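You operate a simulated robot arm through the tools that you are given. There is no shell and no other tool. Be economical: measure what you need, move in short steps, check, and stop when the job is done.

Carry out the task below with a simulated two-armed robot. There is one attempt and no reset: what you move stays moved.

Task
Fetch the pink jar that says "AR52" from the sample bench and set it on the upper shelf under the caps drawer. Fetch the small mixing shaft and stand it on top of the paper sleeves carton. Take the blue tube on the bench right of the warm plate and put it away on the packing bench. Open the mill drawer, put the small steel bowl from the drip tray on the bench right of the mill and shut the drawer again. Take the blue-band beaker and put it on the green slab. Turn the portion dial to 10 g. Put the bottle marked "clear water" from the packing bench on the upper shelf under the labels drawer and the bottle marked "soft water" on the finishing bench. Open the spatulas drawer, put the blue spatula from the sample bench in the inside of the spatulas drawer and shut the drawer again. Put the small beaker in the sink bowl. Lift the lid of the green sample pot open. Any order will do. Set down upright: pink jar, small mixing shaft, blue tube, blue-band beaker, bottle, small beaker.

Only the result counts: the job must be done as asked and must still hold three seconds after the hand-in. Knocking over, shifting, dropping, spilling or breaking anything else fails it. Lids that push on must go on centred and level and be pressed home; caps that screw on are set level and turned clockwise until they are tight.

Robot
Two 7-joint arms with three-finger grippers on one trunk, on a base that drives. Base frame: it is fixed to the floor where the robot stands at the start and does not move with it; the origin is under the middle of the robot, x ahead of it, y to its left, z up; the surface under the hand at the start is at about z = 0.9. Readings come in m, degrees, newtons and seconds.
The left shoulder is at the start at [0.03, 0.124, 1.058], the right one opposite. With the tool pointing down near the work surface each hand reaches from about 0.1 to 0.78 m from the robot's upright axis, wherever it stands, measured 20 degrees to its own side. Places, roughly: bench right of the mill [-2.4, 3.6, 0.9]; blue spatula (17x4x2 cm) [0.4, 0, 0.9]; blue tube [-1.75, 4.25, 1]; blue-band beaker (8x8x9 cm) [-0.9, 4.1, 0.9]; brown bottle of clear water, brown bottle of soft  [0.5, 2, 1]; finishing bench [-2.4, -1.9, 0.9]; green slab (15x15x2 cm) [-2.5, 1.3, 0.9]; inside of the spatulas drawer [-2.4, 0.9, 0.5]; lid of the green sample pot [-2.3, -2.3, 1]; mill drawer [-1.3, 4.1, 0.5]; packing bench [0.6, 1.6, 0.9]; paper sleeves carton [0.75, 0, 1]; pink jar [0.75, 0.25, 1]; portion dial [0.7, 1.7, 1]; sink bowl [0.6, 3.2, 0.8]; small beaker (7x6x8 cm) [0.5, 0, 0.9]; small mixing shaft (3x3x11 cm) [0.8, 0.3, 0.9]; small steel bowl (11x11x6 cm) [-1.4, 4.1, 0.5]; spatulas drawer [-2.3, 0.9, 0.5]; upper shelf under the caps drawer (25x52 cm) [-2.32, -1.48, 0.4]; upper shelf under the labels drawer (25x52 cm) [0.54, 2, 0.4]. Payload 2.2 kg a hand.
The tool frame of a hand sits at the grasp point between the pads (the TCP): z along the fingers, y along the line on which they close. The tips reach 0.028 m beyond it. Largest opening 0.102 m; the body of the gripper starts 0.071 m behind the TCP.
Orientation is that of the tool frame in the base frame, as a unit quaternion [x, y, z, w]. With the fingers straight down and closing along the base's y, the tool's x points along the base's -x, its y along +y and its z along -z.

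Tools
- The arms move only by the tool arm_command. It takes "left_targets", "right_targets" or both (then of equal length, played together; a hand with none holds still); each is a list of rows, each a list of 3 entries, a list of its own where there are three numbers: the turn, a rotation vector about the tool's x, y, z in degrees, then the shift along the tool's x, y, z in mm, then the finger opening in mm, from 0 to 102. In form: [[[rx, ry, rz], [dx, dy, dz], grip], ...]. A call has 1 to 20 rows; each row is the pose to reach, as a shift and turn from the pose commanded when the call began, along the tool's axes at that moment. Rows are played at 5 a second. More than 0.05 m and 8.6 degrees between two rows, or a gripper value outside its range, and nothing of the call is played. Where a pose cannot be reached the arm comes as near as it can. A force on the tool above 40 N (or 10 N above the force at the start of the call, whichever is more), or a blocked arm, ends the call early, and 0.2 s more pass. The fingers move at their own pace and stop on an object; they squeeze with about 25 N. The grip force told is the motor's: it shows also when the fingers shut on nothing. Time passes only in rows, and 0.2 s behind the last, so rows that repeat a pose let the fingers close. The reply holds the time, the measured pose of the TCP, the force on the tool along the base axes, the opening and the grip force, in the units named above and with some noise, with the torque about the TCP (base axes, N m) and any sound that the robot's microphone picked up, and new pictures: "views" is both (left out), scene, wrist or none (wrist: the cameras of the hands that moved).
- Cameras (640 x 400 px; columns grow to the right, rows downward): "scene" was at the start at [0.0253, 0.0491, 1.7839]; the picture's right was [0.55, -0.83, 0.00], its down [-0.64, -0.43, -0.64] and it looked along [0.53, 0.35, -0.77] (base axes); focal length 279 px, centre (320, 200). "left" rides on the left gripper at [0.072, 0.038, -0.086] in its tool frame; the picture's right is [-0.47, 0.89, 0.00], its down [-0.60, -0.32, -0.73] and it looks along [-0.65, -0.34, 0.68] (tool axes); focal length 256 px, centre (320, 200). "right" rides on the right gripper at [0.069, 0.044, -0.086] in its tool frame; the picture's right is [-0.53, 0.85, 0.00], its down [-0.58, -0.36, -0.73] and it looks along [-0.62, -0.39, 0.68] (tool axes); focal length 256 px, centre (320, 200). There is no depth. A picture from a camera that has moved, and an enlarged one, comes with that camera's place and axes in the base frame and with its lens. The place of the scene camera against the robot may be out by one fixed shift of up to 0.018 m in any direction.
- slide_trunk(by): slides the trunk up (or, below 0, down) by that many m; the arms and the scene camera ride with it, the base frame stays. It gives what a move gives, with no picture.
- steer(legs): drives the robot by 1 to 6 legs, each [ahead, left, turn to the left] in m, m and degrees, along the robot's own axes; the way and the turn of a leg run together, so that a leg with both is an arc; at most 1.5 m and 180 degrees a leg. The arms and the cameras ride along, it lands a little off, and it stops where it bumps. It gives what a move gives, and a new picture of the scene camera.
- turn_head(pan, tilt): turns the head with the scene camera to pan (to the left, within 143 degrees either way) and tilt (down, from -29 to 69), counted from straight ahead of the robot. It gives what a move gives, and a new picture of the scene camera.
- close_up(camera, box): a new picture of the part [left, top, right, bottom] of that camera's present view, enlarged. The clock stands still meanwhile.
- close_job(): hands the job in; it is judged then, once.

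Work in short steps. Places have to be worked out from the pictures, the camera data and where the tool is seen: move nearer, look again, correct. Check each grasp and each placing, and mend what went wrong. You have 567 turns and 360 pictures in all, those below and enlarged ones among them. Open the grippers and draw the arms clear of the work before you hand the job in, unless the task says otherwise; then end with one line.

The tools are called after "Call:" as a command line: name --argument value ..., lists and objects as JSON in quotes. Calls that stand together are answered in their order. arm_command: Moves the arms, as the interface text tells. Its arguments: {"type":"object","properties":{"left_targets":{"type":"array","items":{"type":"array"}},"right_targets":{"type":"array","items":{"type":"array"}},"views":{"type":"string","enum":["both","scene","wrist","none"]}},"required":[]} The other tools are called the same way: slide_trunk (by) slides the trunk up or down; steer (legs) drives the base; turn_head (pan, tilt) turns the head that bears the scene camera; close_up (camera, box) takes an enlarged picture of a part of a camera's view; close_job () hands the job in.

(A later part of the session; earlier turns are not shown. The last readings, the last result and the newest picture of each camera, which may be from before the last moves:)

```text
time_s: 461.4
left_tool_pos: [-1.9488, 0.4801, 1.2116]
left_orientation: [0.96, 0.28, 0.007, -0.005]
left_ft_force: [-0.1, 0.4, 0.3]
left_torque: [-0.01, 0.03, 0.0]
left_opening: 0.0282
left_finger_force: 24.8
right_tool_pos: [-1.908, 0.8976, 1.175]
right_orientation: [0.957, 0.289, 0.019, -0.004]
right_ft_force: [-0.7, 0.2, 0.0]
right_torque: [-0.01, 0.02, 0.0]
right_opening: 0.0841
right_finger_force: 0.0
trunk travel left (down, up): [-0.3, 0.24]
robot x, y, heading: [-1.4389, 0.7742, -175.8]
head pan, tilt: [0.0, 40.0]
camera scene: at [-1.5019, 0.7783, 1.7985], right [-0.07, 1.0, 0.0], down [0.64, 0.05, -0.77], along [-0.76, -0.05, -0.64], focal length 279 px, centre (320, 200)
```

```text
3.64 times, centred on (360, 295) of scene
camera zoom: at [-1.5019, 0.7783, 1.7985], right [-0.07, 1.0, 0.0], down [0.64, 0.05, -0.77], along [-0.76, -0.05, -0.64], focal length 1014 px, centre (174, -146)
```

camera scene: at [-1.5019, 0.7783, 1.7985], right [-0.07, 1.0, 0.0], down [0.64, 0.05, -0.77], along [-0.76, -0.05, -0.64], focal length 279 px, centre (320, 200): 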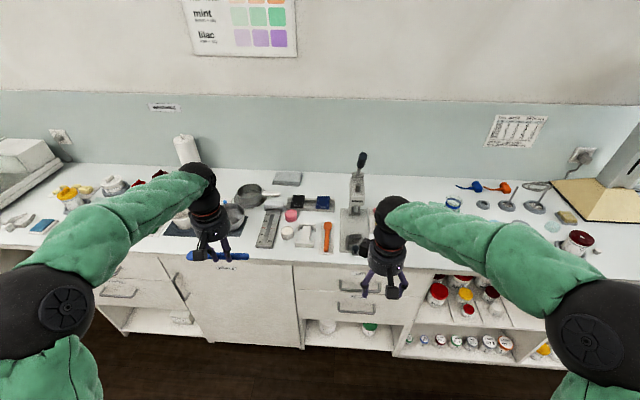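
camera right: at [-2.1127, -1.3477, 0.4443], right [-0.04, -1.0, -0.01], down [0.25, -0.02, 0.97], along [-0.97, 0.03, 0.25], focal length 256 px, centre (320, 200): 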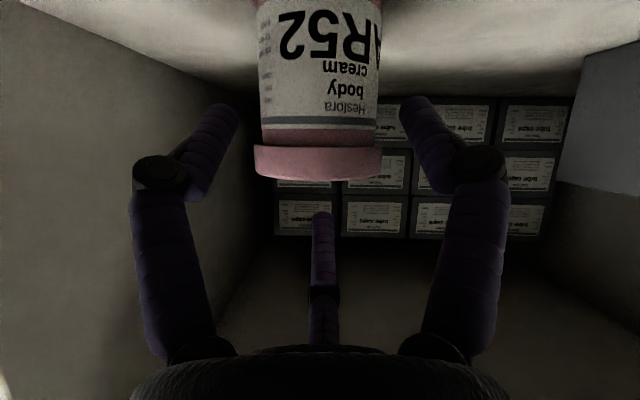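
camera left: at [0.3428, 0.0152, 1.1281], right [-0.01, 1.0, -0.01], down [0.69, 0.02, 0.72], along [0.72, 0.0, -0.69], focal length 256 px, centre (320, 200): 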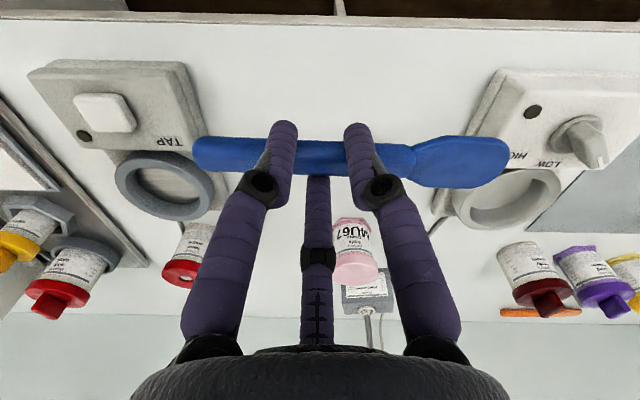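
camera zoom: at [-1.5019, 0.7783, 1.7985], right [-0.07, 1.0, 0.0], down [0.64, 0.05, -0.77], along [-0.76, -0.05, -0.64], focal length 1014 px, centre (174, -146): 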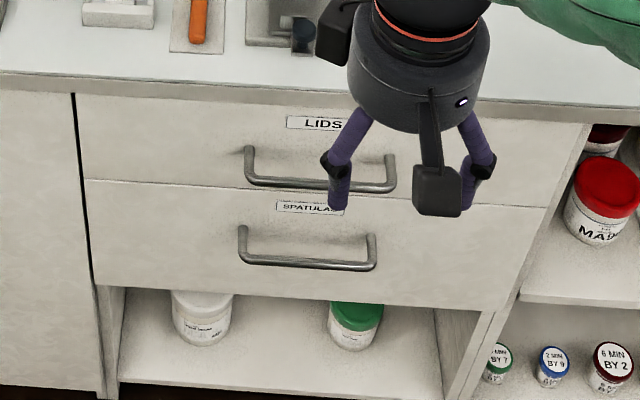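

SPATULAS handle: y ≈ 0.825–0.985, bar x≈-2.155, z≈0.59. Same procedure as for the mill drawer: straighten heading, lower the trunk, turn the right hand and tilt it.

Call:
steer --legs '[[0, 0, -4.2]]'

Call:
slide_trunk --by -0.3

Call:
arm_command --right_targets '[[[0, 0, 8.2], [0, 0, 0], 60], [[0, 0, 16.4], [0, 0, 0], 36], [[0, 0, 24.6], [0, 0, 0], 36], [[0, 0, 32.8], [0, 0, 0], 36], [[0, 0, 41], [0, 0, 0], 36], [[0, 0, 49.2], [0, 0, 0], 36], [[0, 0, 57.4], [0, 0, 0], 36], [[0, 0, 65.6], [0, 0, 0], 36], [[0, 0, 73.8], [0, 0, 0], 36], [[0, 0, 82], [0, 0, 0], 36], [[0, 0, 90], [0, 0, 0], 36], [[0, 0, 90], [0, 0, 0], 36]]' --views "none"

Call:
arm_command --right_targets '[[[-6.7, -4.3, 0], [0, 0, 0], 36], [[-13.5, -8.6, 0], [0, 0, 0], 36], [[-20.2, -12.9, 0], [0, 0, 0], 36], [[-27, -17.2, 0], [0, 0, 0], 36], [[-33.7, -21.5, 0], [0, 0, 0], 36], [[-33.7, -21.5, 0], [0, 0, 0], 36]]' --views "wrist"

```text
time_s: 462.3
left_tool_pos: [-1.9686, 0.5185, 1.2113]
left_orientation: [0.97, 0.244, 0.007, -0.005]
left_ft_force: [-0.3, 0.0, 0.2]
left_torque: [-0.03, 0.0, -0.01]
left_opening: 0.028
left_finger_force: 25.1
right_tool_pos: [-1.8989, 0.9316, 1.1739]
right_orientation: [0.967, 0.254, 0.018, -0.004]
right_ft_force: [-0.3, 0.3, 0.7]
right_torque: [0.01, 0.01, 0.01]
right_opening: 0.0839
right_finger_force: 0.1
trunk travel left (down, up): [-0.3, 0.24]
robot x, y, heading: [-1.4387, 0.7783, 179.9]
head pan, tilt: [0.0, 40.0]
camera scene: at [-1.5025, 0.783, 1.7985], right [0.0, 1.0, 0.0], down [0.64, 0.0, -0.77], along [-0.77, 0.0, -0.64], focal length 279 px, centre (320, 200)
```

scene: 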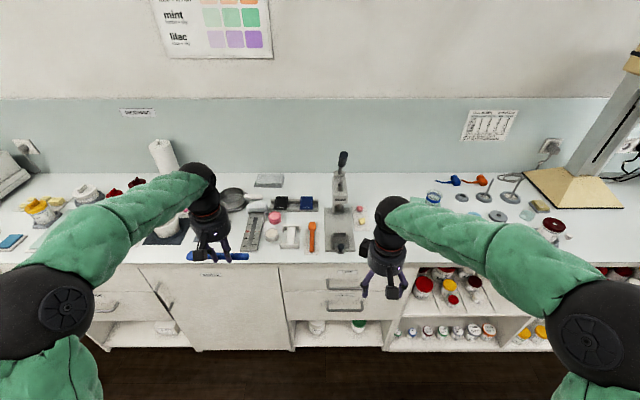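

```text
time_s: 465.3
left_tool_pos: [-1.9689, 0.5181, 0.9123]
left_orientation: [0.97, 0.244, 0.008, -0.006]
left_ft_force: [-0.2, 0.1, -0.2]
left_torque: [0.01, 0.02, 0.0]
left_opening: 0.0281
left_finger_force: 25.1
right_tool_pos: [-1.8984, 0.93, 0.8744]
right_orientation: [0.967, 0.254, 0.019, -0.004]
right_ft_force: [0.4, -0.1, -0.6]
right_torque: [0.0, -0.03, 0.03]
right_opening: 0.0841
right_finger_force: 0.0
trunk travel left (down, up): [0.0, 0.54]
robot x, y, heading: [-1.4389, 0.774, 179.6]
head pan, tilt: [0.0, 40.0]
```

```text
time_s: 467.9
left_tool_pos: [-1.9688, 0.5173, 0.912]
left_orientation: [0.97, 0.244, 0.007, -0.006]
left_ft_force: [-0.3, 0.6, -0.1]
left_torque: [-0.01, 0.01, 0.0]
left_opening: 0.0278
left_finger_force: 25.2
right_tool_pos: [-1.8985, 0.9326, 0.8734]
right_orientation: [0.863, -0.506, 0.01, -0.015]
right_ft_force: [0.3, 0.2, 0.2]
right_torque: [0.01, 0.0, 0.01]
right_opening: 0.0359
right_finger_force: 0.2
trunk travel left (down, up): [0.0, 0.54]
robot x, y, heading: [-1.4395, 0.7736, 179.7]
head pan, tilt: [0.0, 40.0]
```

```text
time_s: 469.3
left_tool_pos: [-1.969, 0.5185, 0.9123]
left_orientation: [0.97, 0.244, 0.008, -0.005]
left_ft_force: [-0.1, -0.1, 0.2]
left_torque: [0.02, 0.01, 0.0]
left_opening: 0.0279
left_finger_force: 25.4
right_tool_pos: [-1.8993, 0.9306, 0.8728]
right_orientation: [0.818, -0.474, -0.295, 0.141]
right_ft_force: [0.0, 0.9, 0.0]
right_torque: [0.0, 0.01, 0.0]
right_opening: 0.036
right_finger_force: 0.0
trunk travel left (down, up): [0.0, 0.54]
robot x, y, heading: [-1.4373, 0.7795, 180.0]
head pan, tilt: [0.0, 40.0]
camera right: at [-1.8517, 0.8471, 0.9376], right [-0.79, 0.03, 0.62], down [0.49, 0.65, 0.59], along [-0.38, 0.76, -0.52], focal length 256 px, centre (320, 200)
```

right: 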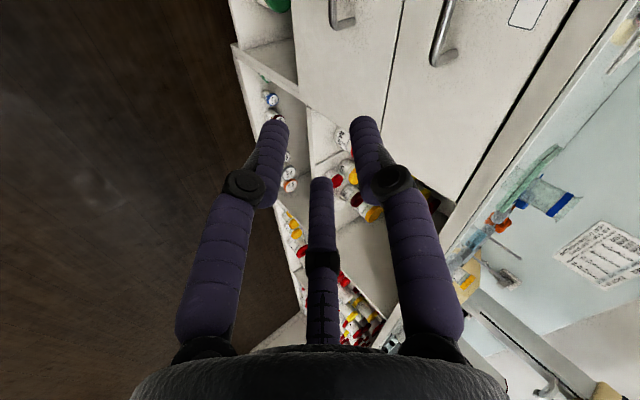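

Orientation good. Lower the hand to z≈0.68 and shift right; then drive 0.106 m ahead and look.

Call:
arm_command --right_targets '[[[0, 0, 0], [-2, -11, 42], 36], [[0, 0, 0], [-3, -22, 85], 36], [[0, 0, 0], [-5, -32, 127], 36], [[0, 0, 0], [-6, -43, 170], 36], [[0, 0, 0], [-8, -54, 212], 36], [[0, 0, 0], [-8, -54, 212], 36]]' --views "none"

Call:
steer --legs '[[0.106, 0, 0]]'

Call:
close_up --camera "right" --box '[160, 0, 480, 200]'

```text
time_s: 470.7
left_tool_pos: [-1.9684, 0.517, 0.9121]
left_orientation: [0.97, 0.244, 0.008, -0.006]
left_ft_force: [0.3, 0.1, -1.0]
left_torque: [0.0, -0.01, 0.0]
left_opening: 0.0279
left_finger_force: 24.5
right_tool_pos: [-1.9945, 0.979, 0.6779]
right_orientation: [0.818, -0.474, -0.294, 0.142]
right_ft_force: [-0.1, 0.8, -0.6]
right_torque: [0.01, 0.0, 0.02]
right_opening: 0.0359
right_finger_force: 0.1
trunk travel left (down, up): [0.0, 0.54]
robot x, y, heading: [-1.4417, 0.7765, 179.7]
head pan, tilt: [0.0, 40.0]
```

```text
time_s: 471.9
left_tool_pos: [-2.0768, 0.5187, 0.9106]
left_orientation: [0.97, 0.244, 0.008, -0.006]
left_ft_force: [-1.0, -0.1, 0.3]
left_torque: [-0.02, -0.02, -0.01]
left_opening: 0.028
left_finger_force: 25.1
right_tool_pos: [-2.1022, 0.9772, 0.678]
right_orientation: [0.818, -0.475, -0.293, 0.141]
right_ft_force: [0.8, 0.2, -0.4]
right_torque: [0.01, -0.05, -0.04]
right_opening: 0.0359
right_finger_force: 0.1
trunk travel left (down, up): [0.0, 0.54]
robot x, y, heading: [-1.5461, 0.773, 179.9]
head pan, tilt: [0.0, 40.0]
camera scene: at [-1.6109, 0.7825, 1.4984], right [0.0, 1.0, 0.0], down [0.64, 0.0, -0.77], along [-0.77, 0.0, -0.64], focal length 279 px, centre (320, 200)
```

scene: 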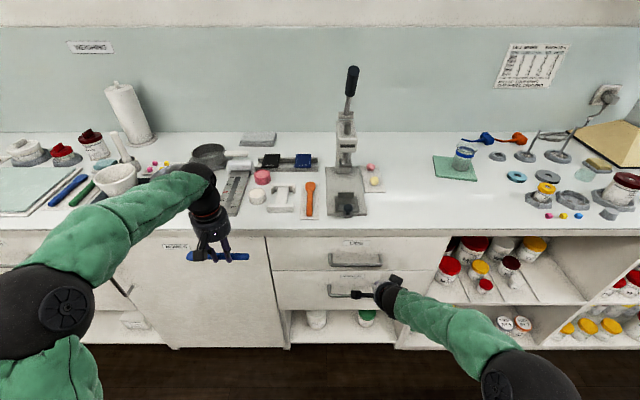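

```text
2.00 times, centred on (320, 100) of right
camera zoom: at [-2.0546, 0.8936, 0.7423], right [-0.79, 0.03, 0.62], down [0.48, 0.65, 0.59], along [-0.38, 0.76, -0.52], focal length 512 px, centre (320, 400)
```

zoom: 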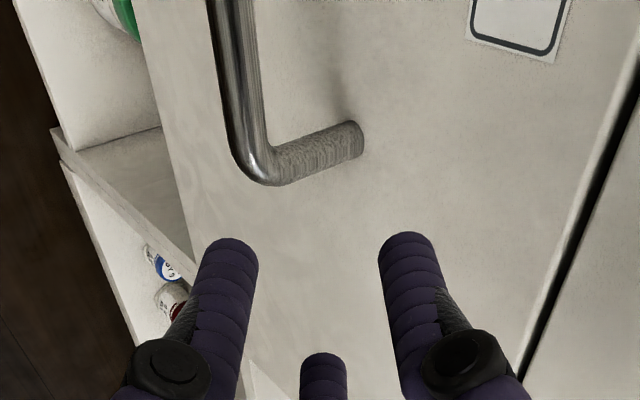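

Bar end corner ≈ (-2.147, 0.981, 0.585). Align and slide onto the bar.

Call:
arm_command --right_targets '[[[0, 0, 0], [24, -12, 0], 36], [[0, 0, 0], [24, -12, 28], 36], [[0, 0, 0], [24, -12, 56], 36], [[0, 0, 0], [24, -12, 82], 36], [[0, 0, 0], [24, -12, 82], 36]]' --views "wrist"

```text
time_s: 473.1
left_tool_pos: [-2.0761, 0.5185, 0.9115]
left_orientation: [0.97, 0.244, 0.008, -0.006]
left_ft_force: [-0.1, 0.0, -1.1]
left_torque: [0.01, 0.0, -0.01]
left_opening: 0.0278
left_finger_force: 25.0
right_tool_pos: [-2.1337, 0.968, 0.599]
right_orientation: [0.818, -0.474, -0.295, 0.141]
right_ft_force: [0.0, 1.0, 0.1]
right_torque: [0.01, 0.02, 0.0]
right_opening: 0.0361
right_finger_force: 0.0
trunk travel left (down, up): [0.0, 0.54]
robot x, y, heading: [-1.5438, 0.7764, 179.9]
head pan, tilt: [0.0, 40.0]
camera right: at [-2.0869, 0.8837, 0.6627], right [-0.79, 0.03, 0.62], down [0.48, 0.65, 0.59], along [-0.38, 0.76, -0.52], focal length 256 px, centre (320, 200)
```

right: 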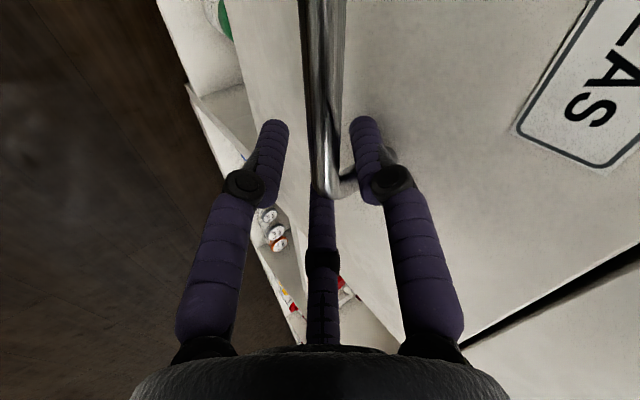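

The bar is between the fingers. Close and pull by driving back 0.3 m.

Call:
arm_command --right_targets '[[[0, 0, 0], [0, 0, 0], 10], [[0, 0, 0], [0, 0, 0], 0], [[0, 0, 0], [0, 0, 0], 0]]' --views "none"

Call:
steer --legs '[[-0.3, 0, 0]]'

```text
time_s: 473.9
left_tool_pos: [-2.0753, 0.5169, 0.9112]
left_orientation: [0.97, 0.243, 0.008, -0.007]
left_ft_force: [-1.0, 0.2, -0.3]
left_torque: [0.02, -0.03, 0.01]
left_opening: 0.028
left_finger_force: 25.3
right_tool_pos: [-2.1335, 0.9652, 0.6008]
right_orientation: [0.819, -0.471, -0.295, 0.143]
right_ft_force: [-1.5, -24.3, 12.2]
right_torque: [0.07, 0.28, 0.75]
right_opening: 0.017
right_finger_force: 42.8
trunk travel left (down, up): [0.0, 0.54]
robot x, y, heading: [-1.55, 0.7772, 179.9]
head pan, tilt: [0.0, 40.0]
```

```text
time_s: 476.2
left_tool_pos: [-1.7805, 0.5191, 0.9113]
left_orientation: [0.971, 0.24, 0.008, -0.006]
left_ft_force: [0.0, 0.8, 0.1]
left_torque: [-0.05, 0.0, -0.01]
left_opening: 0.028
left_finger_force: 25.6
right_tool_pos: [-1.8374, 0.9653, 0.5989]
right_orientation: [0.818, -0.472, -0.294, 0.144]
right_ft_force: [0.5, 0.0, 1.2]
right_torque: [-0.03, 0.08, 0.53]
right_opening: 0.0171
right_finger_force: 42.8
trunk travel left (down, up): [0.0, 0.54]
robot x, y, heading: [-1.2493, 0.7784, 179.6]
head pan, tilt: [0.0, 40.0]
stopped in leg 1: the force on the tool passed its limit at 40 N (the readings are from after the stop); the commanded pose is now the measured one
camera scene: at [-1.3137, 0.7812, 1.4984], right [0.01, 1.0, 0.0], down [0.64, 0.0, -0.77], along [-0.77, 0.01, -0.64], focal length 279 px, centre (320, 200)
```

scene: 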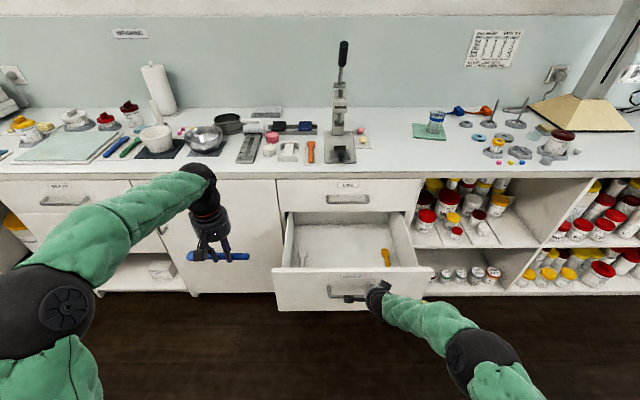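

Drawer is open ~0.3 m. Release the handle, retreat, and look inside.

Call:
arm_command --right_targets '[[[0, 0, 0], [0, 0, 0], 25], [[0, 0, 0], [0, 0, 0], 36], [[0, 0, 0], [0, 0, -30], 36], [[0, 0, 0], [0, 0, -70], 36], [[0, 0, 0], [0, 0, -115], 36], [[0, 0, 0], [0, 0, -160], 36], [[0, 0, 0], [0, 0, -205], 36], [[0, 0, 0], [0, 0, -250], 36]]' --views "none"

Call:
close_up --camera "scene" --box '[260, 170, 450, 310]'

```text
time_s: 478.0
left_tool_pos: [-1.7815, 0.5189, 0.9123]
left_orientation: [0.97, 0.241, 0.007, -0.005]
left_ft_force: [0.4, -0.4, -0.5]
left_torque: [0.0, -0.01, 0.01]
left_opening: 0.0279
left_finger_force: 24.7
right_tool_pos: [-1.6841, 0.951, 0.7935]
right_orientation: [0.819, -0.472, -0.293, 0.144]
right_ft_force: [-0.2, 0.6, 0.1]
right_torque: [0.0, 0.02, -0.01]
right_opening: 0.036
right_finger_force: 0.0
trunk travel left (down, up): [0.0, 0.54]
robot x, y, heading: [-1.2483, 0.7743, 179.6]
head pan, tilt: [0.0, 40.0]
```

```text
2.86 times, centred on (355, 240) of scene
camera zoom: at [-1.3134, 0.7813, 1.4985], right [0.01, 1.0, 0.0], down [0.64, 0.0, -0.77], along [-0.77, 0.0, -0.64], focal length 796 px, centre (220, 86)
```

zoom: 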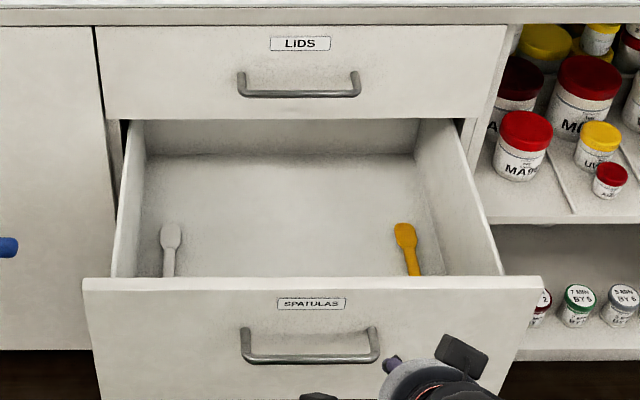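

The drawer's middle is free; other spatulas lie front-to-back. I rotate the left hand 90° so the spatula also points front-to-back, and move the right hand further back.

Call:
arm_command --left_targets '[[[0, 0, 8.2], [0, 0, 0], 0], [[0, 0, 16.4], [0, 0, 0], 0], [[0, 0, 24.6], [0, 0, 0], 0], [[0, 0, 32.8], [0, 0, 0], 0], [[0, 0, 41], [0, 0, 0], 0], [[0, 0, 49.2], [0, 0, 0], 0], [[0, 0, 57.4], [0, 0, 0], 0], [[0, 0, 65.6], [0, 0, 0], 0], [[0, 0, 73.8], [0, 0, 0], 0], [[0, 0, 82], [0, 0, 0], 0], [[0, 0, 90], [0, 0, 0], 0]]' --right_targets '[[[0, 0, 0], [-5, -3, -20], 36], [[0, 0, 0], [-10, -6, -40], 36], [[0, 0, 0], [-20, -13, -60], 36], [[0, 0, 0], [-30, -19, -80], 36], [[0, 0, 0], [-40, -25, -100], 36], [[0, 0, 0], [-50, -32, -120], 36], [[0, 0, 0], [-50, -32, -120], 36], [[0, 0, 0], [-50, -32, -120], 36], [[0, 0, 0], [-50, -32, -120], 36], [[0, 0, 0], [-50, -32, -120], 36], [[0, 0, 0], [-50, -32, -120], 36]]' --views "none"

Call:
steer --legs '[[0.2, -0.1, 0.4]]'

```text
time_s: 480.4
left_tool_pos: [-1.7821, 0.5191, 0.9118]
left_orientation: [0.856, -0.516, 0.001, -0.01]
left_ft_force: [0.1, -0.5, -0.2]
left_torque: [0.02, -0.02, 0.0]
left_opening: 0.0281
left_finger_force: 24.6
right_tool_pos: [-1.6071, 1.0095, 0.8913]
right_orientation: [0.818, -0.472, -0.294, 0.144]
right_ft_force: [-0.4, -0.3, -0.4]
right_torque: [0.0, -0.01, 0.02]
right_opening: 0.0361
right_finger_force: 0.1
trunk travel left (down, up): [0.0, 0.54]
robot x, y, heading: [-1.2515, 0.7786, 179.6]
head pan, tilt: [0.0, 40.0]
```

```text
time_s: 482.2
left_tool_pos: [-1.9844, 0.6206, 0.9113]
left_orientation: [0.858, -0.514, 0.002, -0.01]
left_ft_force: [-0.2, 0.3, -0.2]
left_torque: [-0.02, 0.02, 0.0]
left_opening: 0.0282
left_finger_force: 24.7
right_tool_pos: [-1.8128, 1.1124, 0.8897]
right_orientation: [0.819, -0.472, -0.293, 0.144]
right_ft_force: [-0.2, -0.6, -0.4]
right_torque: [0.05, -0.01, 0.02]
right_opening: 0.036
right_finger_force: 0.1
trunk travel left (down, up): [0.0, 0.54]
robot x, y, heading: [-1.4531, 0.8786, 179.7]
head pan, tilt: [0.0, 40.0]
camera scene: at [-1.5172, 0.8842, 1.4985], right [0.0, 1.0, 0.0], down [0.64, 0.0, -0.77], along [-0.77, 0.0, -0.64], focal length 279 px, centre (320, 200)
```

scene: 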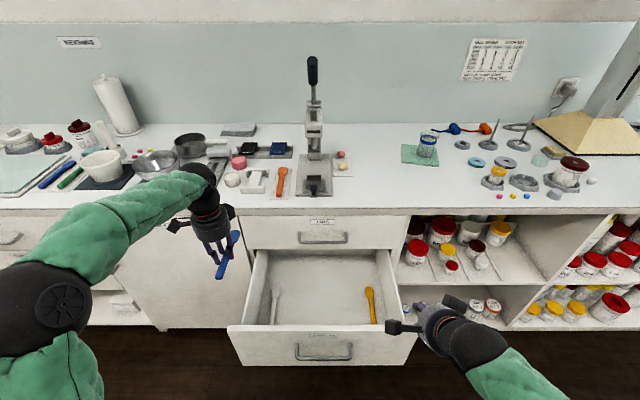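

Move the spatula over the drawer's middle at (-2.02, 0.88).

Call:
arm_command --left_targets '[[[0, 0, 0], [-41, -15, 0], 0], [[0, 0, 0], [-82, -30, 0], 0], [[0, 0, 0], [-123, -45, 0], 0], [[0, 0, 0], [-164, -60, 0], 0], [[0, 0, 0], [-205, -76, 0], 0], [[0, 0, 0], [-246, -91, 0], 0], [[0, 0, 0], [-246, -91, 0], 0]]'

```text
time_s: 483.8
left_tool_pos: [-2.0218, 0.8789, 0.9154]
left_orientation: [0.858, -0.514, 0.002, -0.01]
left_ft_force: [0.2, -0.4, 0.2]
left_torque: [-0.02, -0.01, 0.03]
left_opening: 0.0281
left_finger_force: 25.1
right_tool_pos: [-1.8111, 1.1122, 0.8888]
right_orientation: [0.819, -0.472, -0.293, 0.145]
right_ft_force: [0.2, 0.1, -0.1]
right_torque: [-0.01, 0.01, 0.0]
right_opening: 0.0359
right_finger_force: 0.1
trunk travel left (down, up): [0.0, 0.54]
robot x, y, heading: [-1.454, 0.8783, 180.0]
head pan, tilt: [0.0, 40.0]
camera scene: at [-1.5166, 0.8841, 1.4985], right [0.0, 1.0, 0.0], down [0.64, 0.0, -0.77], along [-0.77, 0.0, -0.64], focal length 279 px, centre (320, 200)
camera left: at [-2.0209, 0.7957, 1.0001], right [-1.0, -0.01, -0.01], down [-0.01, 0.67, 0.74], along [0.0, 0.74, -0.67], focal length 256 px, centre (320, 200)
```

scene: 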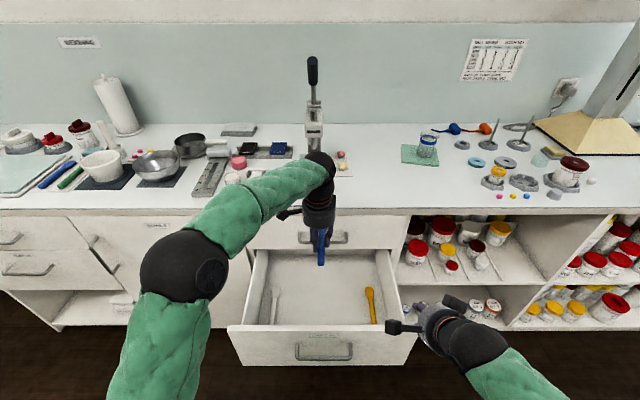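
left: 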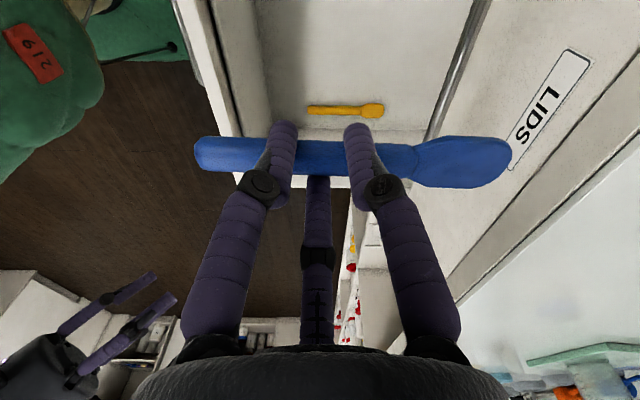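

Clear. Lower into the drawer to z≈0.56.

Call:
arm_command --left_targets '[[[0, 0, 0], [4, -7, 45], 0], [[0, 0, 0], [4, -7, 90], 0], [[0, 0, 0], [4, -7, 135], 0], [[0, 0, 0], [4, -7, 180], 0], [[0, 0, 0], [4, -7, 225], 0], [[0, 0, 0], [4, -7, 270], 0], [[0, 0, 0], [4, -7, 315], 0], [[0, 0, 0], [4, -7, 350], 0], [[0, 0, 0], [4, -7, 350], 0]]' --views "wrist"

```text
time_s: 485.8
left_tool_pos: [-2.0064, 0.8867, 0.5647]
left_orientation: [0.857, -0.514, 0.001, -0.009]
left_ft_force: [-0.3, -0.1, 0.0]
left_torque: [0.03, 0.03, -0.02]
left_opening: 0.0278
left_finger_force: 25.4
right_tool_pos: [-1.8114, 1.1116, 0.8884]
right_orientation: [0.819, -0.471, -0.293, 0.146]
right_ft_force: [1.2, 0.8, 0.2]
right_torque: [-0.03, -0.01, 0.0]
right_opening: 0.0361
right_finger_force: 0.2
trunk travel left (down, up): [0.0, 0.54]
robot x, y, heading: [-1.4512, 0.8782, 179.7]
head pan, tilt: [0.0, 40.0]
camera left: at [-2.0064, 0.8032, 0.6489], right [-1.0, -0.01, -0.01], down [-0.01, 0.67, 0.74], along [0.0, 0.74, -0.67], focal length 256 px, centre (320, 200)
```

left: 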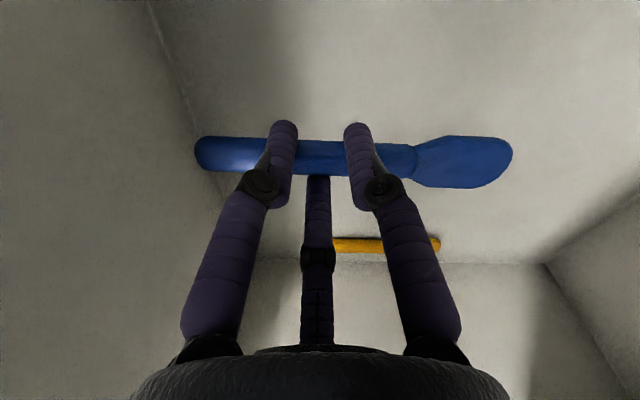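

Inside. Lower in steps until contact with the drawer floor.

Call:
arm_command --left_targets '[[[0, 0, 0], [0, 0, 15], 0], [[0, 0, 0], [0, 0, 27], 0], [[0, 0, 0], [0, 0, 37], 0], [[0, 0, 0], [0, 0, 45], 0], [[0, 0, 0], [0, 0, 52], 0], [[0, 0, 0], [0, 0, 52], 0]]' --views "none"

```text
time_s: 487.2
left_tool_pos: [-2.006, 0.8846, 0.5136]
left_orientation: [0.858, -0.514, 0.001, -0.009]
left_ft_force: [-1.6, 0.6, -0.2]
left_torque: [-0.01, 0.01, -0.05]
left_opening: 0.0279
left_finger_force: 25.6
right_tool_pos: [-1.8122, 1.1103, 0.8886]
right_orientation: [0.819, -0.472, -0.293, 0.145]
right_ft_force: [-0.2, 0.5, 0.4]
right_torque: [-0.03, 0.0, 0.02]
right_opening: 0.0358
right_finger_force: 0.2
trunk travel left (down, up): [0.0, 0.54]
robot x, y, heading: [-1.4516, 0.8757, 180.0]
head pan, tilt: [0.0, 40.0]
```

Call:
arm_command --left_targets '[[[0, 0, 0], [0, 0, 10], 0], [[0, 0, 0], [0, 0, 18], 0], [[0, 0, 0], [0, 0, 25], 0], [[0, 0, 0], [0, 0, 32], 0], [[0, 0, 0], [0, 0, 32], 0]]' --views "wrist"

```text
time_s: 488.1
left_tool_pos: [-2.0153, 0.8845, 0.4945]
left_orientation: [0.858, -0.513, -0.005, -0.006]
left_ft_force: [-1.8, -1.5, 11.6]
left_torque: [-0.19, -0.48, -0.08]
left_opening: 0.0281
left_finger_force: 25.3
right_tool_pos: [-1.8113, 1.1119, 0.8899]
right_orientation: [0.819, -0.472, -0.293, 0.144]
right_ft_force: [-0.7, -0.2, 0.0]
right_torque: [0.02, -0.06, 0.01]
right_opening: 0.036
right_finger_force: 0.2
trunk travel left (down, up): [0.0, 0.54]
robot x, y, heading: [-1.4518, 0.8808, 179.8]
head pan, tilt: [0.0, 40.0]
stopped in row 4 (left hand): the force on the tool passed its limit at 56 N (the readings are from after the stop); the commanded pose is now the measured one
camera left: at [-2.0132, 0.8026, 0.5792], right [-1.0, -0.01, 0.0], down [0.0, 0.67, 0.74], along [-0.01, 0.74, -0.67], focal length 256 px, centre (320, 200)
```

left: 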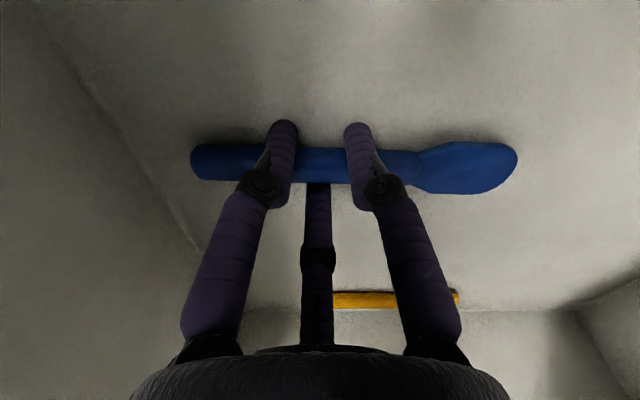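

On the floor. Raise slightly while opening, then lift out straight.

Call:
arm_command --left_targets '[[[0, 0, 0], [0, 0, -3], 10], [[0, 0, 0], [0, 0, -5], 40], [[0, 0, 0], [0, 0, -7], 54], [[0, 0, 0], [0, 0, -7], 54], [[0, 0, 0], [0, 0, -30], 54], [[0, 0, 0], [0, 0, -70], 54], [[0, 0, 0], [0, 0, -110], 54]]' --views "wrist"

```text
time_s: 489.7
left_tool_pos: [-2.0089, 0.886, 0.6031]
left_orientation: [0.858, -0.514, -0.003, -0.008]
left_ft_force: [1.4, 0.0, -0.5]
left_torque: [-0.02, -0.01, 0.03]
left_opening: 0.0539
left_finger_force: 0.0
right_tool_pos: [-1.8118, 1.1115, 0.8892]
right_orientation: [0.819, -0.471, -0.294, 0.145]
right_ft_force: [0.3, 0.2, -0.5]
right_torque: [-0.02, 0.02, -0.01]
right_opening: 0.036
right_finger_force: 0.1
trunk travel left (down, up): [0.0, 0.54]
robot x, y, heading: [-1.4495, 0.8768, 179.8]
head pan, tilt: [0.0, 40.0]
camera left: at [-2.0094, 0.8037, 0.6871], right [-1.0, -0.01, 0.0], down [-0.01, 0.67, 0.74], along [0.0, 0.74, -0.67], focal length 256 px, centre (320, 200)
```

left: 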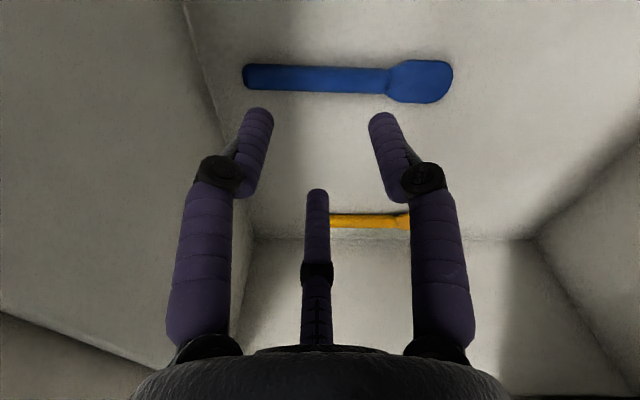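

Spatula lies in the drawer. Lift the left hand out and retract it to the left.

Call:
arm_command --left_targets '[[[0, 0, 0], [0, 0, -45], 54], [[0, 0, 0], [0, 0, -90], 54], [[0, 0, 0], [0, 0, -135], 54], [[0, 0, 0], [0, 0, -180], 54], [[0, 0, 0], [0, 0, -225], 54], [[0, 0, 0], [0, 0, -270], 54], [[0, 0, 0], [0, 0, -315], 54], [[0, 0, 0], [45, -9, -325], 54], [[0, 0, 0], [93, -19, -325], 54], [[0, 0, 0], [141, -29, -325], 54], [[0, 0, 0], [189, -39, -325], 54], [[0, 0, 0], [237, -49, -325], 54], [[0, 0, 0], [285, -59, -325], 54], [[0, 0, 0], [333, -69, -325], 54]]' --views "none"

Call:
steer --legs '[[-0.2, 0.1, 0]]'

```text
time_s: 492.7
left_tool_pos: [-1.7918, 0.6172, 0.9254]
left_orientation: [0.858, -0.514, -0.003, -0.008]
left_ft_force: [-0.2, 0.9, 0.6]
left_torque: [0.02, 0.0, -0.01]
left_opening: 0.054
left_finger_force: 0.0
right_tool_pos: [-1.8111, 1.1106, 0.8896]
right_orientation: [0.819, -0.471, -0.294, 0.145]
right_ft_force: [0.2, -0.9, -0.5]
right_torque: [0.02, -0.02, 0.02]
right_opening: 0.0362
right_finger_force: 0.1
trunk travel left (down, up): [0.0, 0.54]
robot x, y, heading: [-1.4513, 0.8768, 179.7]
head pan, tilt: [0.0, 40.0]
```

```text
time_s: 494.4
left_tool_pos: [-1.5883, 0.518, 0.926]
left_orientation: [0.858, -0.514, -0.004, -0.008]
left_ft_force: [1.4, 0.3, 0.3]
left_torque: [0.03, -0.03, -0.04]
left_opening: 0.0539
left_finger_force: 0.1
right_tool_pos: [-1.6059, 1.0111, 0.8895]
right_orientation: [0.819, -0.472, -0.293, 0.145]
right_ft_force: [0.5, 0.5, 0.1]
right_torque: [0.03, 0.02, 0.01]
right_opening: 0.0361
right_finger_force: 0.0
trunk travel left (down, up): [0.0, 0.54]
robot x, y, heading: [-1.2503, 0.7788, 179.8]
head pan, tilt: [0.0, 40.0]
camera scene: at [-1.3123, 0.7831, 1.4985], right [0.0, 1.0, 0.0], down [0.64, 0.0, -0.77], along [-0.77, 0.0, -0.64], focal length 279 px, centre (320, 200)
```

scene: 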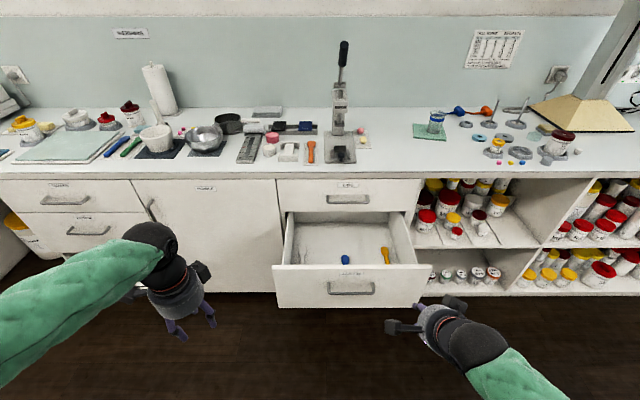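

Now regrip the handle with the right hand by retracing its path.

Call:
arm_command --right_targets '[[[0, 0, 0], [17, 11, 40], 36], [[0, 0, 0], [34, 22, 80], 36], [[0, 0, 0], [50, 32, 120], 36], [[0, 0, 0], [50, 32, 165], 36], [[0, 0, 0], [50, 32, 210], 36], [[0, 0, 0], [50, 32, 255], 36], [[0, 0, 0], [50, 32, 300], 36], [[0, 0, 0], [50, 32, 325], 36], [[0, 0, 0], [50, 32, 325], 36]]' --views "wrist"

```text
time_s: 496.4
left_tool_pos: [-1.5883, 0.518, 0.9269]
left_orientation: [0.858, -0.513, -0.003, -0.007]
left_ft_force: [0.2, -1.1, 0.6]
left_torque: [0.01, 0.01, 0.01]
left_opening: 0.0541
left_finger_force: 0.1
right_tool_pos: [-1.8083, 0.9633, 0.6332]
right_orientation: [0.819, -0.472, -0.293, 0.145]
right_ft_force: [0.1, 0.7, -0.2]
right_torque: [-0.03, -0.02, 0.0]
right_opening: 0.036
right_finger_force: 0.1
trunk travel left (down, up): [0.0, 0.54]
robot x, y, heading: [-1.248, 0.7776, 179.8]
head pan, tilt: [0.0, 40.0]
camera right: at [-1.7617, 0.88, 0.6979], right [-0.79, 0.02, 0.62], down [0.48, 0.65, 0.59], along [-0.39, 0.76, -0.52], focal length 256 px, centre (320, 200)
```

right: 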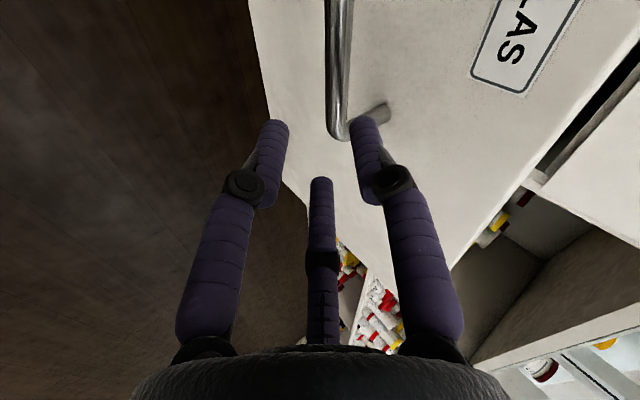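

Shift 5 mm, slide in 43 mm, close.

Call:
arm_command --right_targets '[[[0, 0, 0], [-3, 4, 15], 38], [[0, 0, 0], [-3, 4, 30], 38], [[0, 0, 0], [-3, 4, 43], 38], [[0, 0, 0], [-3, 4, 43], 38], [[0, 0, 0], [-3, 4, 43], 10], [[0, 0, 0], [-3, 4, 43], 0], [[0, 0, 0], [-3, 4, 43], 0]]' --views "wrist"

```text
time_s: 498.0
left_tool_pos: [-1.5884, 0.5154, 0.9249]
left_orientation: [0.859, -0.513, -0.004, -0.007]
left_ft_force: [-0.3, -0.8, -0.7]
left_torque: [-0.02, -0.01, -0.01]
left_opening: 0.0542
left_finger_force: 0.0
right_tool_pos: [-1.8397, 0.9643, 0.6033]
right_orientation: [0.82, -0.47, -0.293, 0.146]
right_ft_force: [-0.7, -27.1, 12.8]
right_torque: [-0.04, 0.2, 0.39]
right_opening: 0.0165
right_finger_force: 42.2
trunk travel left (down, up): [0.0, 0.54]
robot x, y, heading: [-1.2493, 0.7762, 179.9]
head pan, tilt: [0.0, 40.0]
camera right: at [-1.7926, 0.8815, 0.6678], right [-0.79, 0.02, 0.62], down [0.48, 0.66, 0.58], along [-0.39, 0.76, -0.52], focal length 256 px, centre (320, 200)
```

right: 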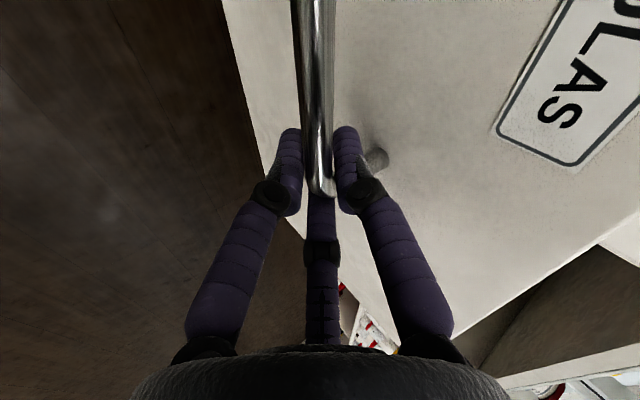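

Gripped. Push by driving ahead 0.29 m.

Call:
steer --legs '[[0.29, 0, 0]]'

```text
time_s: 499.7
left_tool_pos: [-1.8166, 0.5186, 0.9274]
left_orientation: [0.858, -0.514, -0.004, -0.008]
left_ft_force: [0.2, -0.9, 0.4]
left_torque: [0.03, -0.01, -0.03]
left_opening: 0.0539
left_finger_force: 0.1
right_tool_pos: [-2.069, 0.9653, 0.603]
right_orientation: [0.821, -0.468, -0.292, 0.15]
right_ft_force: [-0.5, -1.5, 0.2]
right_torque: [0.21, 0.44, -0.05]
right_opening: 0.0166
right_finger_force: 41.4
trunk travel left (down, up): [0.0, 0.54]
robot x, y, heading: [-1.4748, 0.7775, 179.8]
head pan, tilt: [0.0, 40.0]
stopped in leg 1: the force on the tool passed its limit at 40 N (the readings are from after the stop); the commanded pose is now the measured one
camera scene: at [-1.5397, 0.7842, 1.4984], right [0.0, 1.0, 0.0], down [0.64, 0.0, -0.77], along [-0.77, 0.0, -0.64], focal length 279 px, centre (320, 200)
```

scene: 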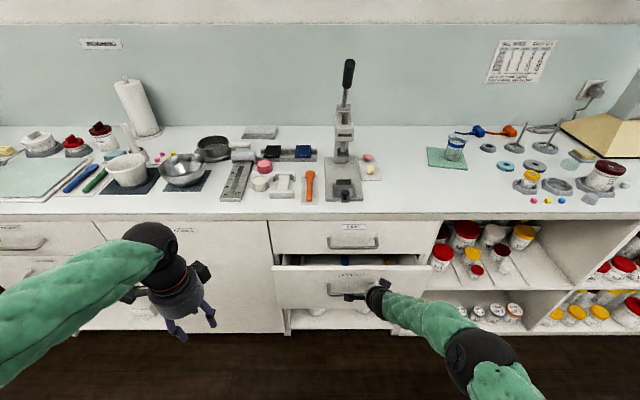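

Continue pushing the remaining ~7 cm.

Call:
steer --legs '[[0.055, 0, 0]]'

Call:
steer --legs '[[0.025, 0, 0]]'

Call:
close_up --camera "scene" --box '[250, 200, 450, 330]'

```text
time_s: 500.6
left_tool_pos: [-1.8734, 0.5174, 0.9242]
left_orientation: [0.858, -0.513, -0.003, -0.008]
left_ft_force: [-0.4, -0.1, 0.0]
left_torque: [-0.01, -0.02, -0.01]
left_opening: 0.0542
left_finger_force: 0.0
right_tool_pos: [-2.1263, 0.964, 0.6023]
right_orientation: [0.821, -0.469, -0.291, 0.15]
right_ft_force: [-1.5, 0.3, 1.9]
right_torque: [-0.04, -0.27, 0.13]
right_opening: 0.0163
right_finger_force: 42.1
trunk travel left (down, up): [0.0, 0.54]
robot x, y, heading: [-1.5322, 0.7763, 179.8]
head pan, tilt: [0.0, 40.0]
camera scene: at [-1.5977, 0.7842, 1.4985], right [0.0, 1.0, 0.0], down [0.64, 0.0, -0.77], along [-0.77, 0.0, -0.64], focal length 279 px, centre (320, 200)
```

scene: 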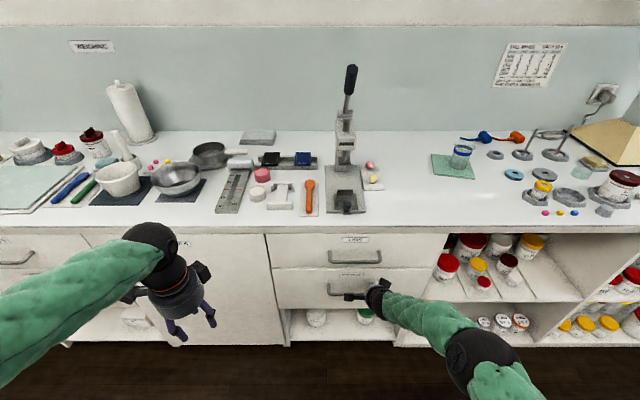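

```text
time_s: 501.5
left_tool_pos: [-1.8862, 0.519, 0.9248]
left_orientation: [0.858, -0.514, -0.004, -0.007]
left_ft_force: [0.3, 0.3, 0.5]
left_torque: [-0.01, 0.01, 0.04]
left_opening: 0.0539
left_finger_force: 0.2
right_tool_pos: [-2.1346, 0.9651, 0.6008]
right_orientation: [0.82, -0.47, -0.29, 0.148]
right_ft_force: [9.9, 0.6, 8.2]
right_torque: [-0.05, 0.06, -0.04]
right_opening: 0.0164
right_finger_force: 42.1
trunk travel left (down, up): [0.0, 0.54]
robot x, y, heading: [-1.5494, 0.7787, 179.7]
head pan, tilt: [0.0, 40.0]
stopped in leg 1: the force on the tool passed its limit at 121 N (the readings are from after the stop); the commanded pose is now the measured one
camera scene: at [-1.6087, 0.7843, 1.4985], right [0.0, 1.0, 0.0], down [0.64, 0.0, -0.77], along [-0.77, 0.0, -0.64], focal length 279 px, centre (320, 200)
```

scene: 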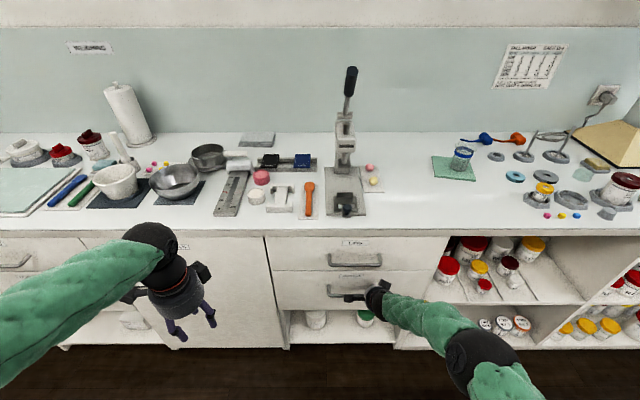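

```text
3.08 times, centred on (350, 265) of scene
camera zoom: at [-1.6087, 0.7843, 1.4985], right [0.0, 1.0, 0.0], down [0.64, 0.0, -0.77], along [-0.77, 0.0, -0.64], focal length 858 px, centre (228, 0)
```

zoom: 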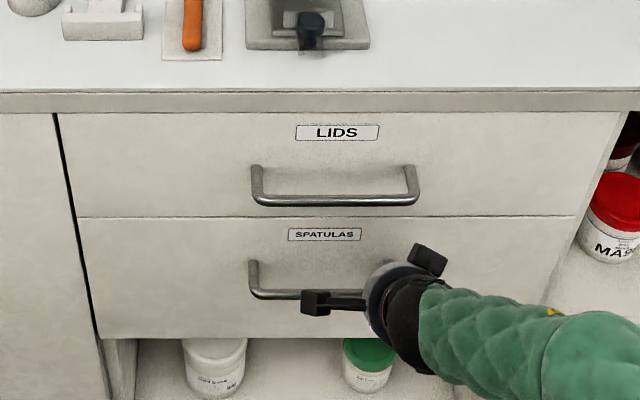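

Shut. Release, retreat, back off, raise the trunk, and check.

Call:
arm_command --right_targets '[[[0, 0, 0], [0, 0, 0], 25], [[0, 0, 0], [0, 0, 0], 38], [[0, 0, 0], [0, 0, -30], 38], [[0, 0, 0], [0, 0, -70], 38], [[0, 0, 0], [0, 0, -115], 38], [[0, 0, 0], [0, 0, -160], 38]]' --views "none"

Call:
steer --legs '[[-0.5, 0, 0]]'

Call:
close_up --camera "scene" --box '[250, 130, 490, 290]'

Call:
slide_trunk --by 0.3

```text
time_s: 502.9
left_tool_pos: [-1.885, 0.5179, 0.9255]
left_orientation: [0.858, -0.514, -0.005, -0.007]
left_ft_force: [-0.1, -0.5, 0.2]
left_torque: [0.0, -0.02, 0.01]
left_opening: 0.0541
left_finger_force: 0.1
right_tool_pos: [-2.0382, 0.961, 0.7279]
right_orientation: [0.821, -0.47, -0.289, 0.148]
right_ft_force: [0.0, -1.2, -1.6]
right_torque: [0.0, 0.02, -0.03]
right_opening: 0.0381
right_finger_force: 0.0
trunk travel left (down, up): [0.0, 0.54]
robot x, y, heading: [-1.5434, 0.7759, 179.8]
head pan, tilt: [0.0, 40.0]
```

```text
time_s: 505.8
left_tool_pos: [-1.3943, 0.52, 0.9262]
left_orientation: [0.852, -0.524, -0.003, -0.008]
left_ft_force: [0.2, -0.3, -0.8]
left_torque: [-0.01, 0.02, -0.02]
left_opening: 0.0538
left_finger_force: 0.1
right_tool_pos: [-1.5357, 0.9654, 0.7276]
right_orientation: [0.815, -0.479, -0.291, 0.144]
right_ft_force: [-1.5, 0.2, -0.3]
right_torque: [-0.04, -0.04, -0.02]
right_opening: 0.0382
right_finger_force: 0.0
trunk travel left (down, up): [0.0, 0.54]
robot x, y, heading: [-1.0498, 0.7662, 178.5]
head pan, tilt: [0.0, 40.0]
camera scene: at [-1.1117, 0.778, 1.4985], right [0.03, 1.0, 0.0], down [0.64, -0.02, -0.77], along [-0.77, 0.02, -0.64], focal length 279 px, centre (320, 200)
```

scene: 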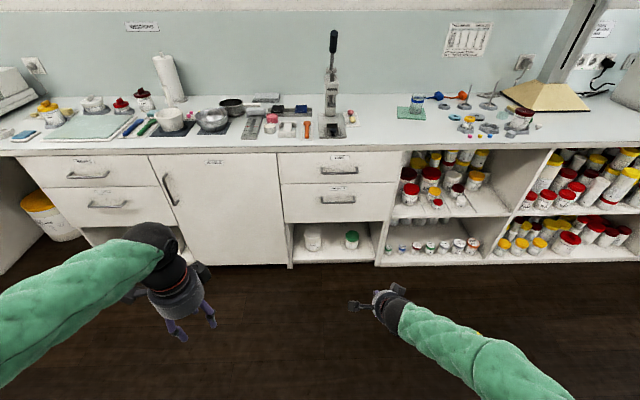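

```text
2.50 times, centred on (370, 210) of scene
camera zoom: at [-1.1117, 0.778, 1.4985], right [0.03, 1.0, 0.0], down [0.64, -0.02, -0.77], along [-0.77, 0.02, -0.64], focal length 697 px, centre (195, 175)
```

zoom: 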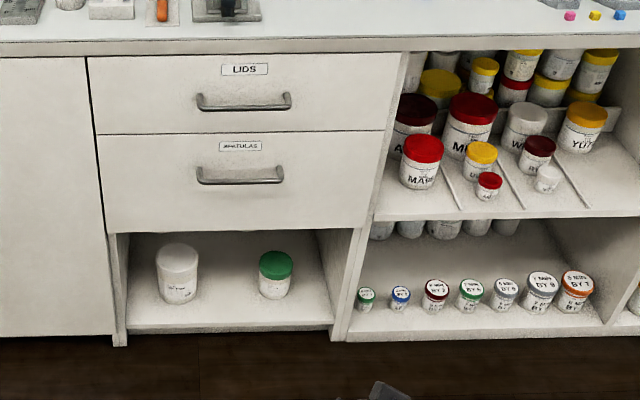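

```text
time_s: 508.8
left_tool_pos: [-1.3936, 0.5193, 1.2255]
left_orientation: [0.852, -0.524, -0.003, -0.008]
left_ft_force: [-0.7, 0.1, 1.2]
left_torque: [-0.02, 0.02, 0.01]
left_opening: 0.054
left_finger_force: 0.0
right_tool_pos: [-1.5352, 0.9651, 1.027]
right_orientation: [0.815, -0.48, -0.29, 0.144]
right_ft_force: [-0.5, 0.9, 1.1]
right_torque: [0.03, 0.03, -0.01]
right_opening: 0.0379
right_finger_force: 0.0
trunk travel left (down, up): [-0.3, 0.24]
robot x, y, heading: [-1.0499, 0.7686, 178.2]
head pan, tilt: [0.0, 40.0]
```

Drawer shut. A last check of the mill drawer and the pot lid by turning the head.

Call:
turn_head --pan -85 --tilt 22

Call:
turn_head --pan 65 --tilt 22

```text
time_s: 510.4
left_tool_pos: [-1.3949, 0.5181, 1.227]
left_orientation: [0.851, -0.525, -0.003, -0.008]
left_ft_force: [-0.1, 0.1, 0.7]
left_torque: [0.01, -0.03, 0.03]
left_opening: 0.0543
left_finger_force: 0.0
right_tool_pos: [-1.535, 0.9645, 1.0278]
right_orientation: [0.815, -0.48, -0.291, 0.144]
right_ft_force: [-0.6, 0.0, -0.3]
right_torque: [0.0, 0.01, 0.0]
right_opening: 0.038
right_finger_force: 0.0
trunk travel left (down, up): [-0.3, 0.24]
robot x, y, heading: [-1.0461, 0.766, 178.4]
head pan, tilt: [-85.0, 22.0]
camera scene: at [-1.0327, 0.8683, 1.8267], right [1.0, 0.06, 0.0], down [0.02, -0.37, -0.93], along [-0.06, 0.93, -0.37], focal length 279 px, centre (320, 200)
```

scene: 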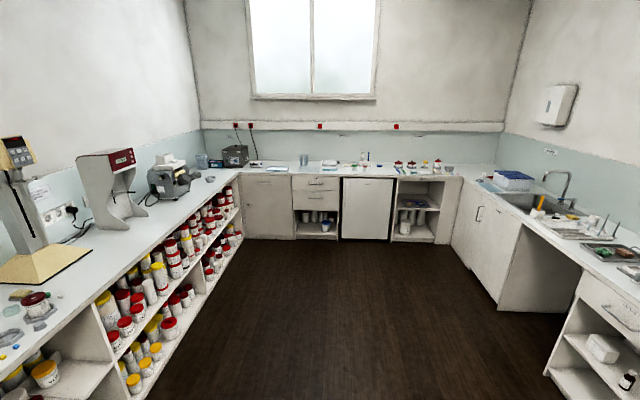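

```text
time_s: 512.7
left_tool_pos: [-1.3946, 0.5192, 1.2258]
left_orientation: [0.851, -0.524, -0.003, -0.008]
left_ft_force: [0.4, -0.2, 0.5]
left_torque: [0.02, -0.03, -0.01]
left_opening: 0.054
left_finger_force: 0.1
right_tool_pos: [-1.5352, 0.9665, 1.0276]
right_orientation: [0.815, -0.48, -0.29, 0.144]
right_ft_force: [0.5, 0.2, -0.1]
right_torque: [0.01, 0.0, -0.01]
right_opening: 0.0379
right_finger_force: 0.0
trunk travel left (down, up): [-0.3, 0.24]
robot x, y, heading: [-1.0489, 0.7693, 178.4]
head pan, tilt: [65.0, 22.0]
camera scene: at [-1.0687, 0.6927, 1.8267], right [-0.89, 0.45, 0.0], down [0.17, 0.33, -0.93], along [-0.42, -0.83, -0.37], focal length 279 px, centre (320, 200)
```

scene: 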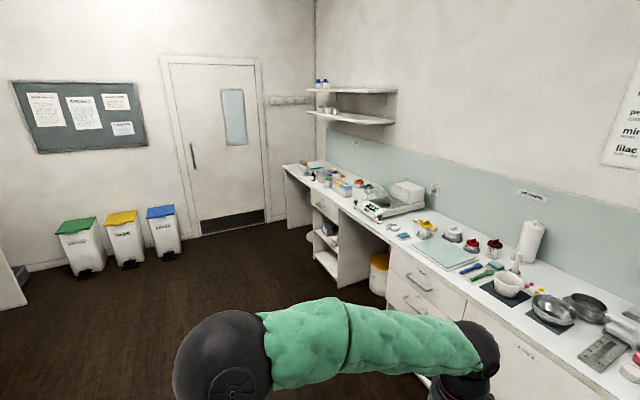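

Call:
close_up --camera "scene" --box '[280, 145, 380, 215]'

```text
5.71 times, centred on (330, 180) of scene
camera zoom: at [-1.0687, 0.6927, 1.8267], right [-0.89, 0.45, 0.0], down [0.17, 0.33, -0.93], along [-0.42, -0.83, -0.37], focal length 1593 px, centre (263, 314)
```

zoom: 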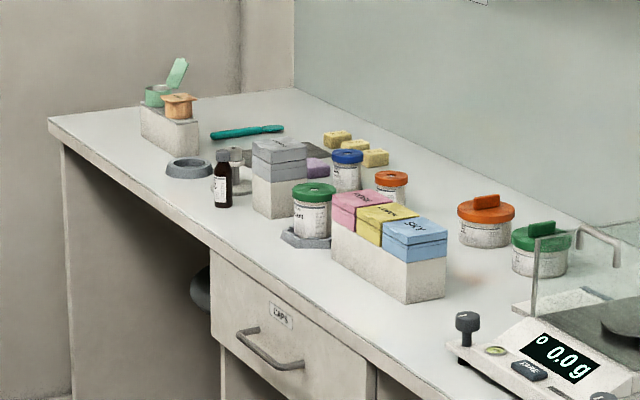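

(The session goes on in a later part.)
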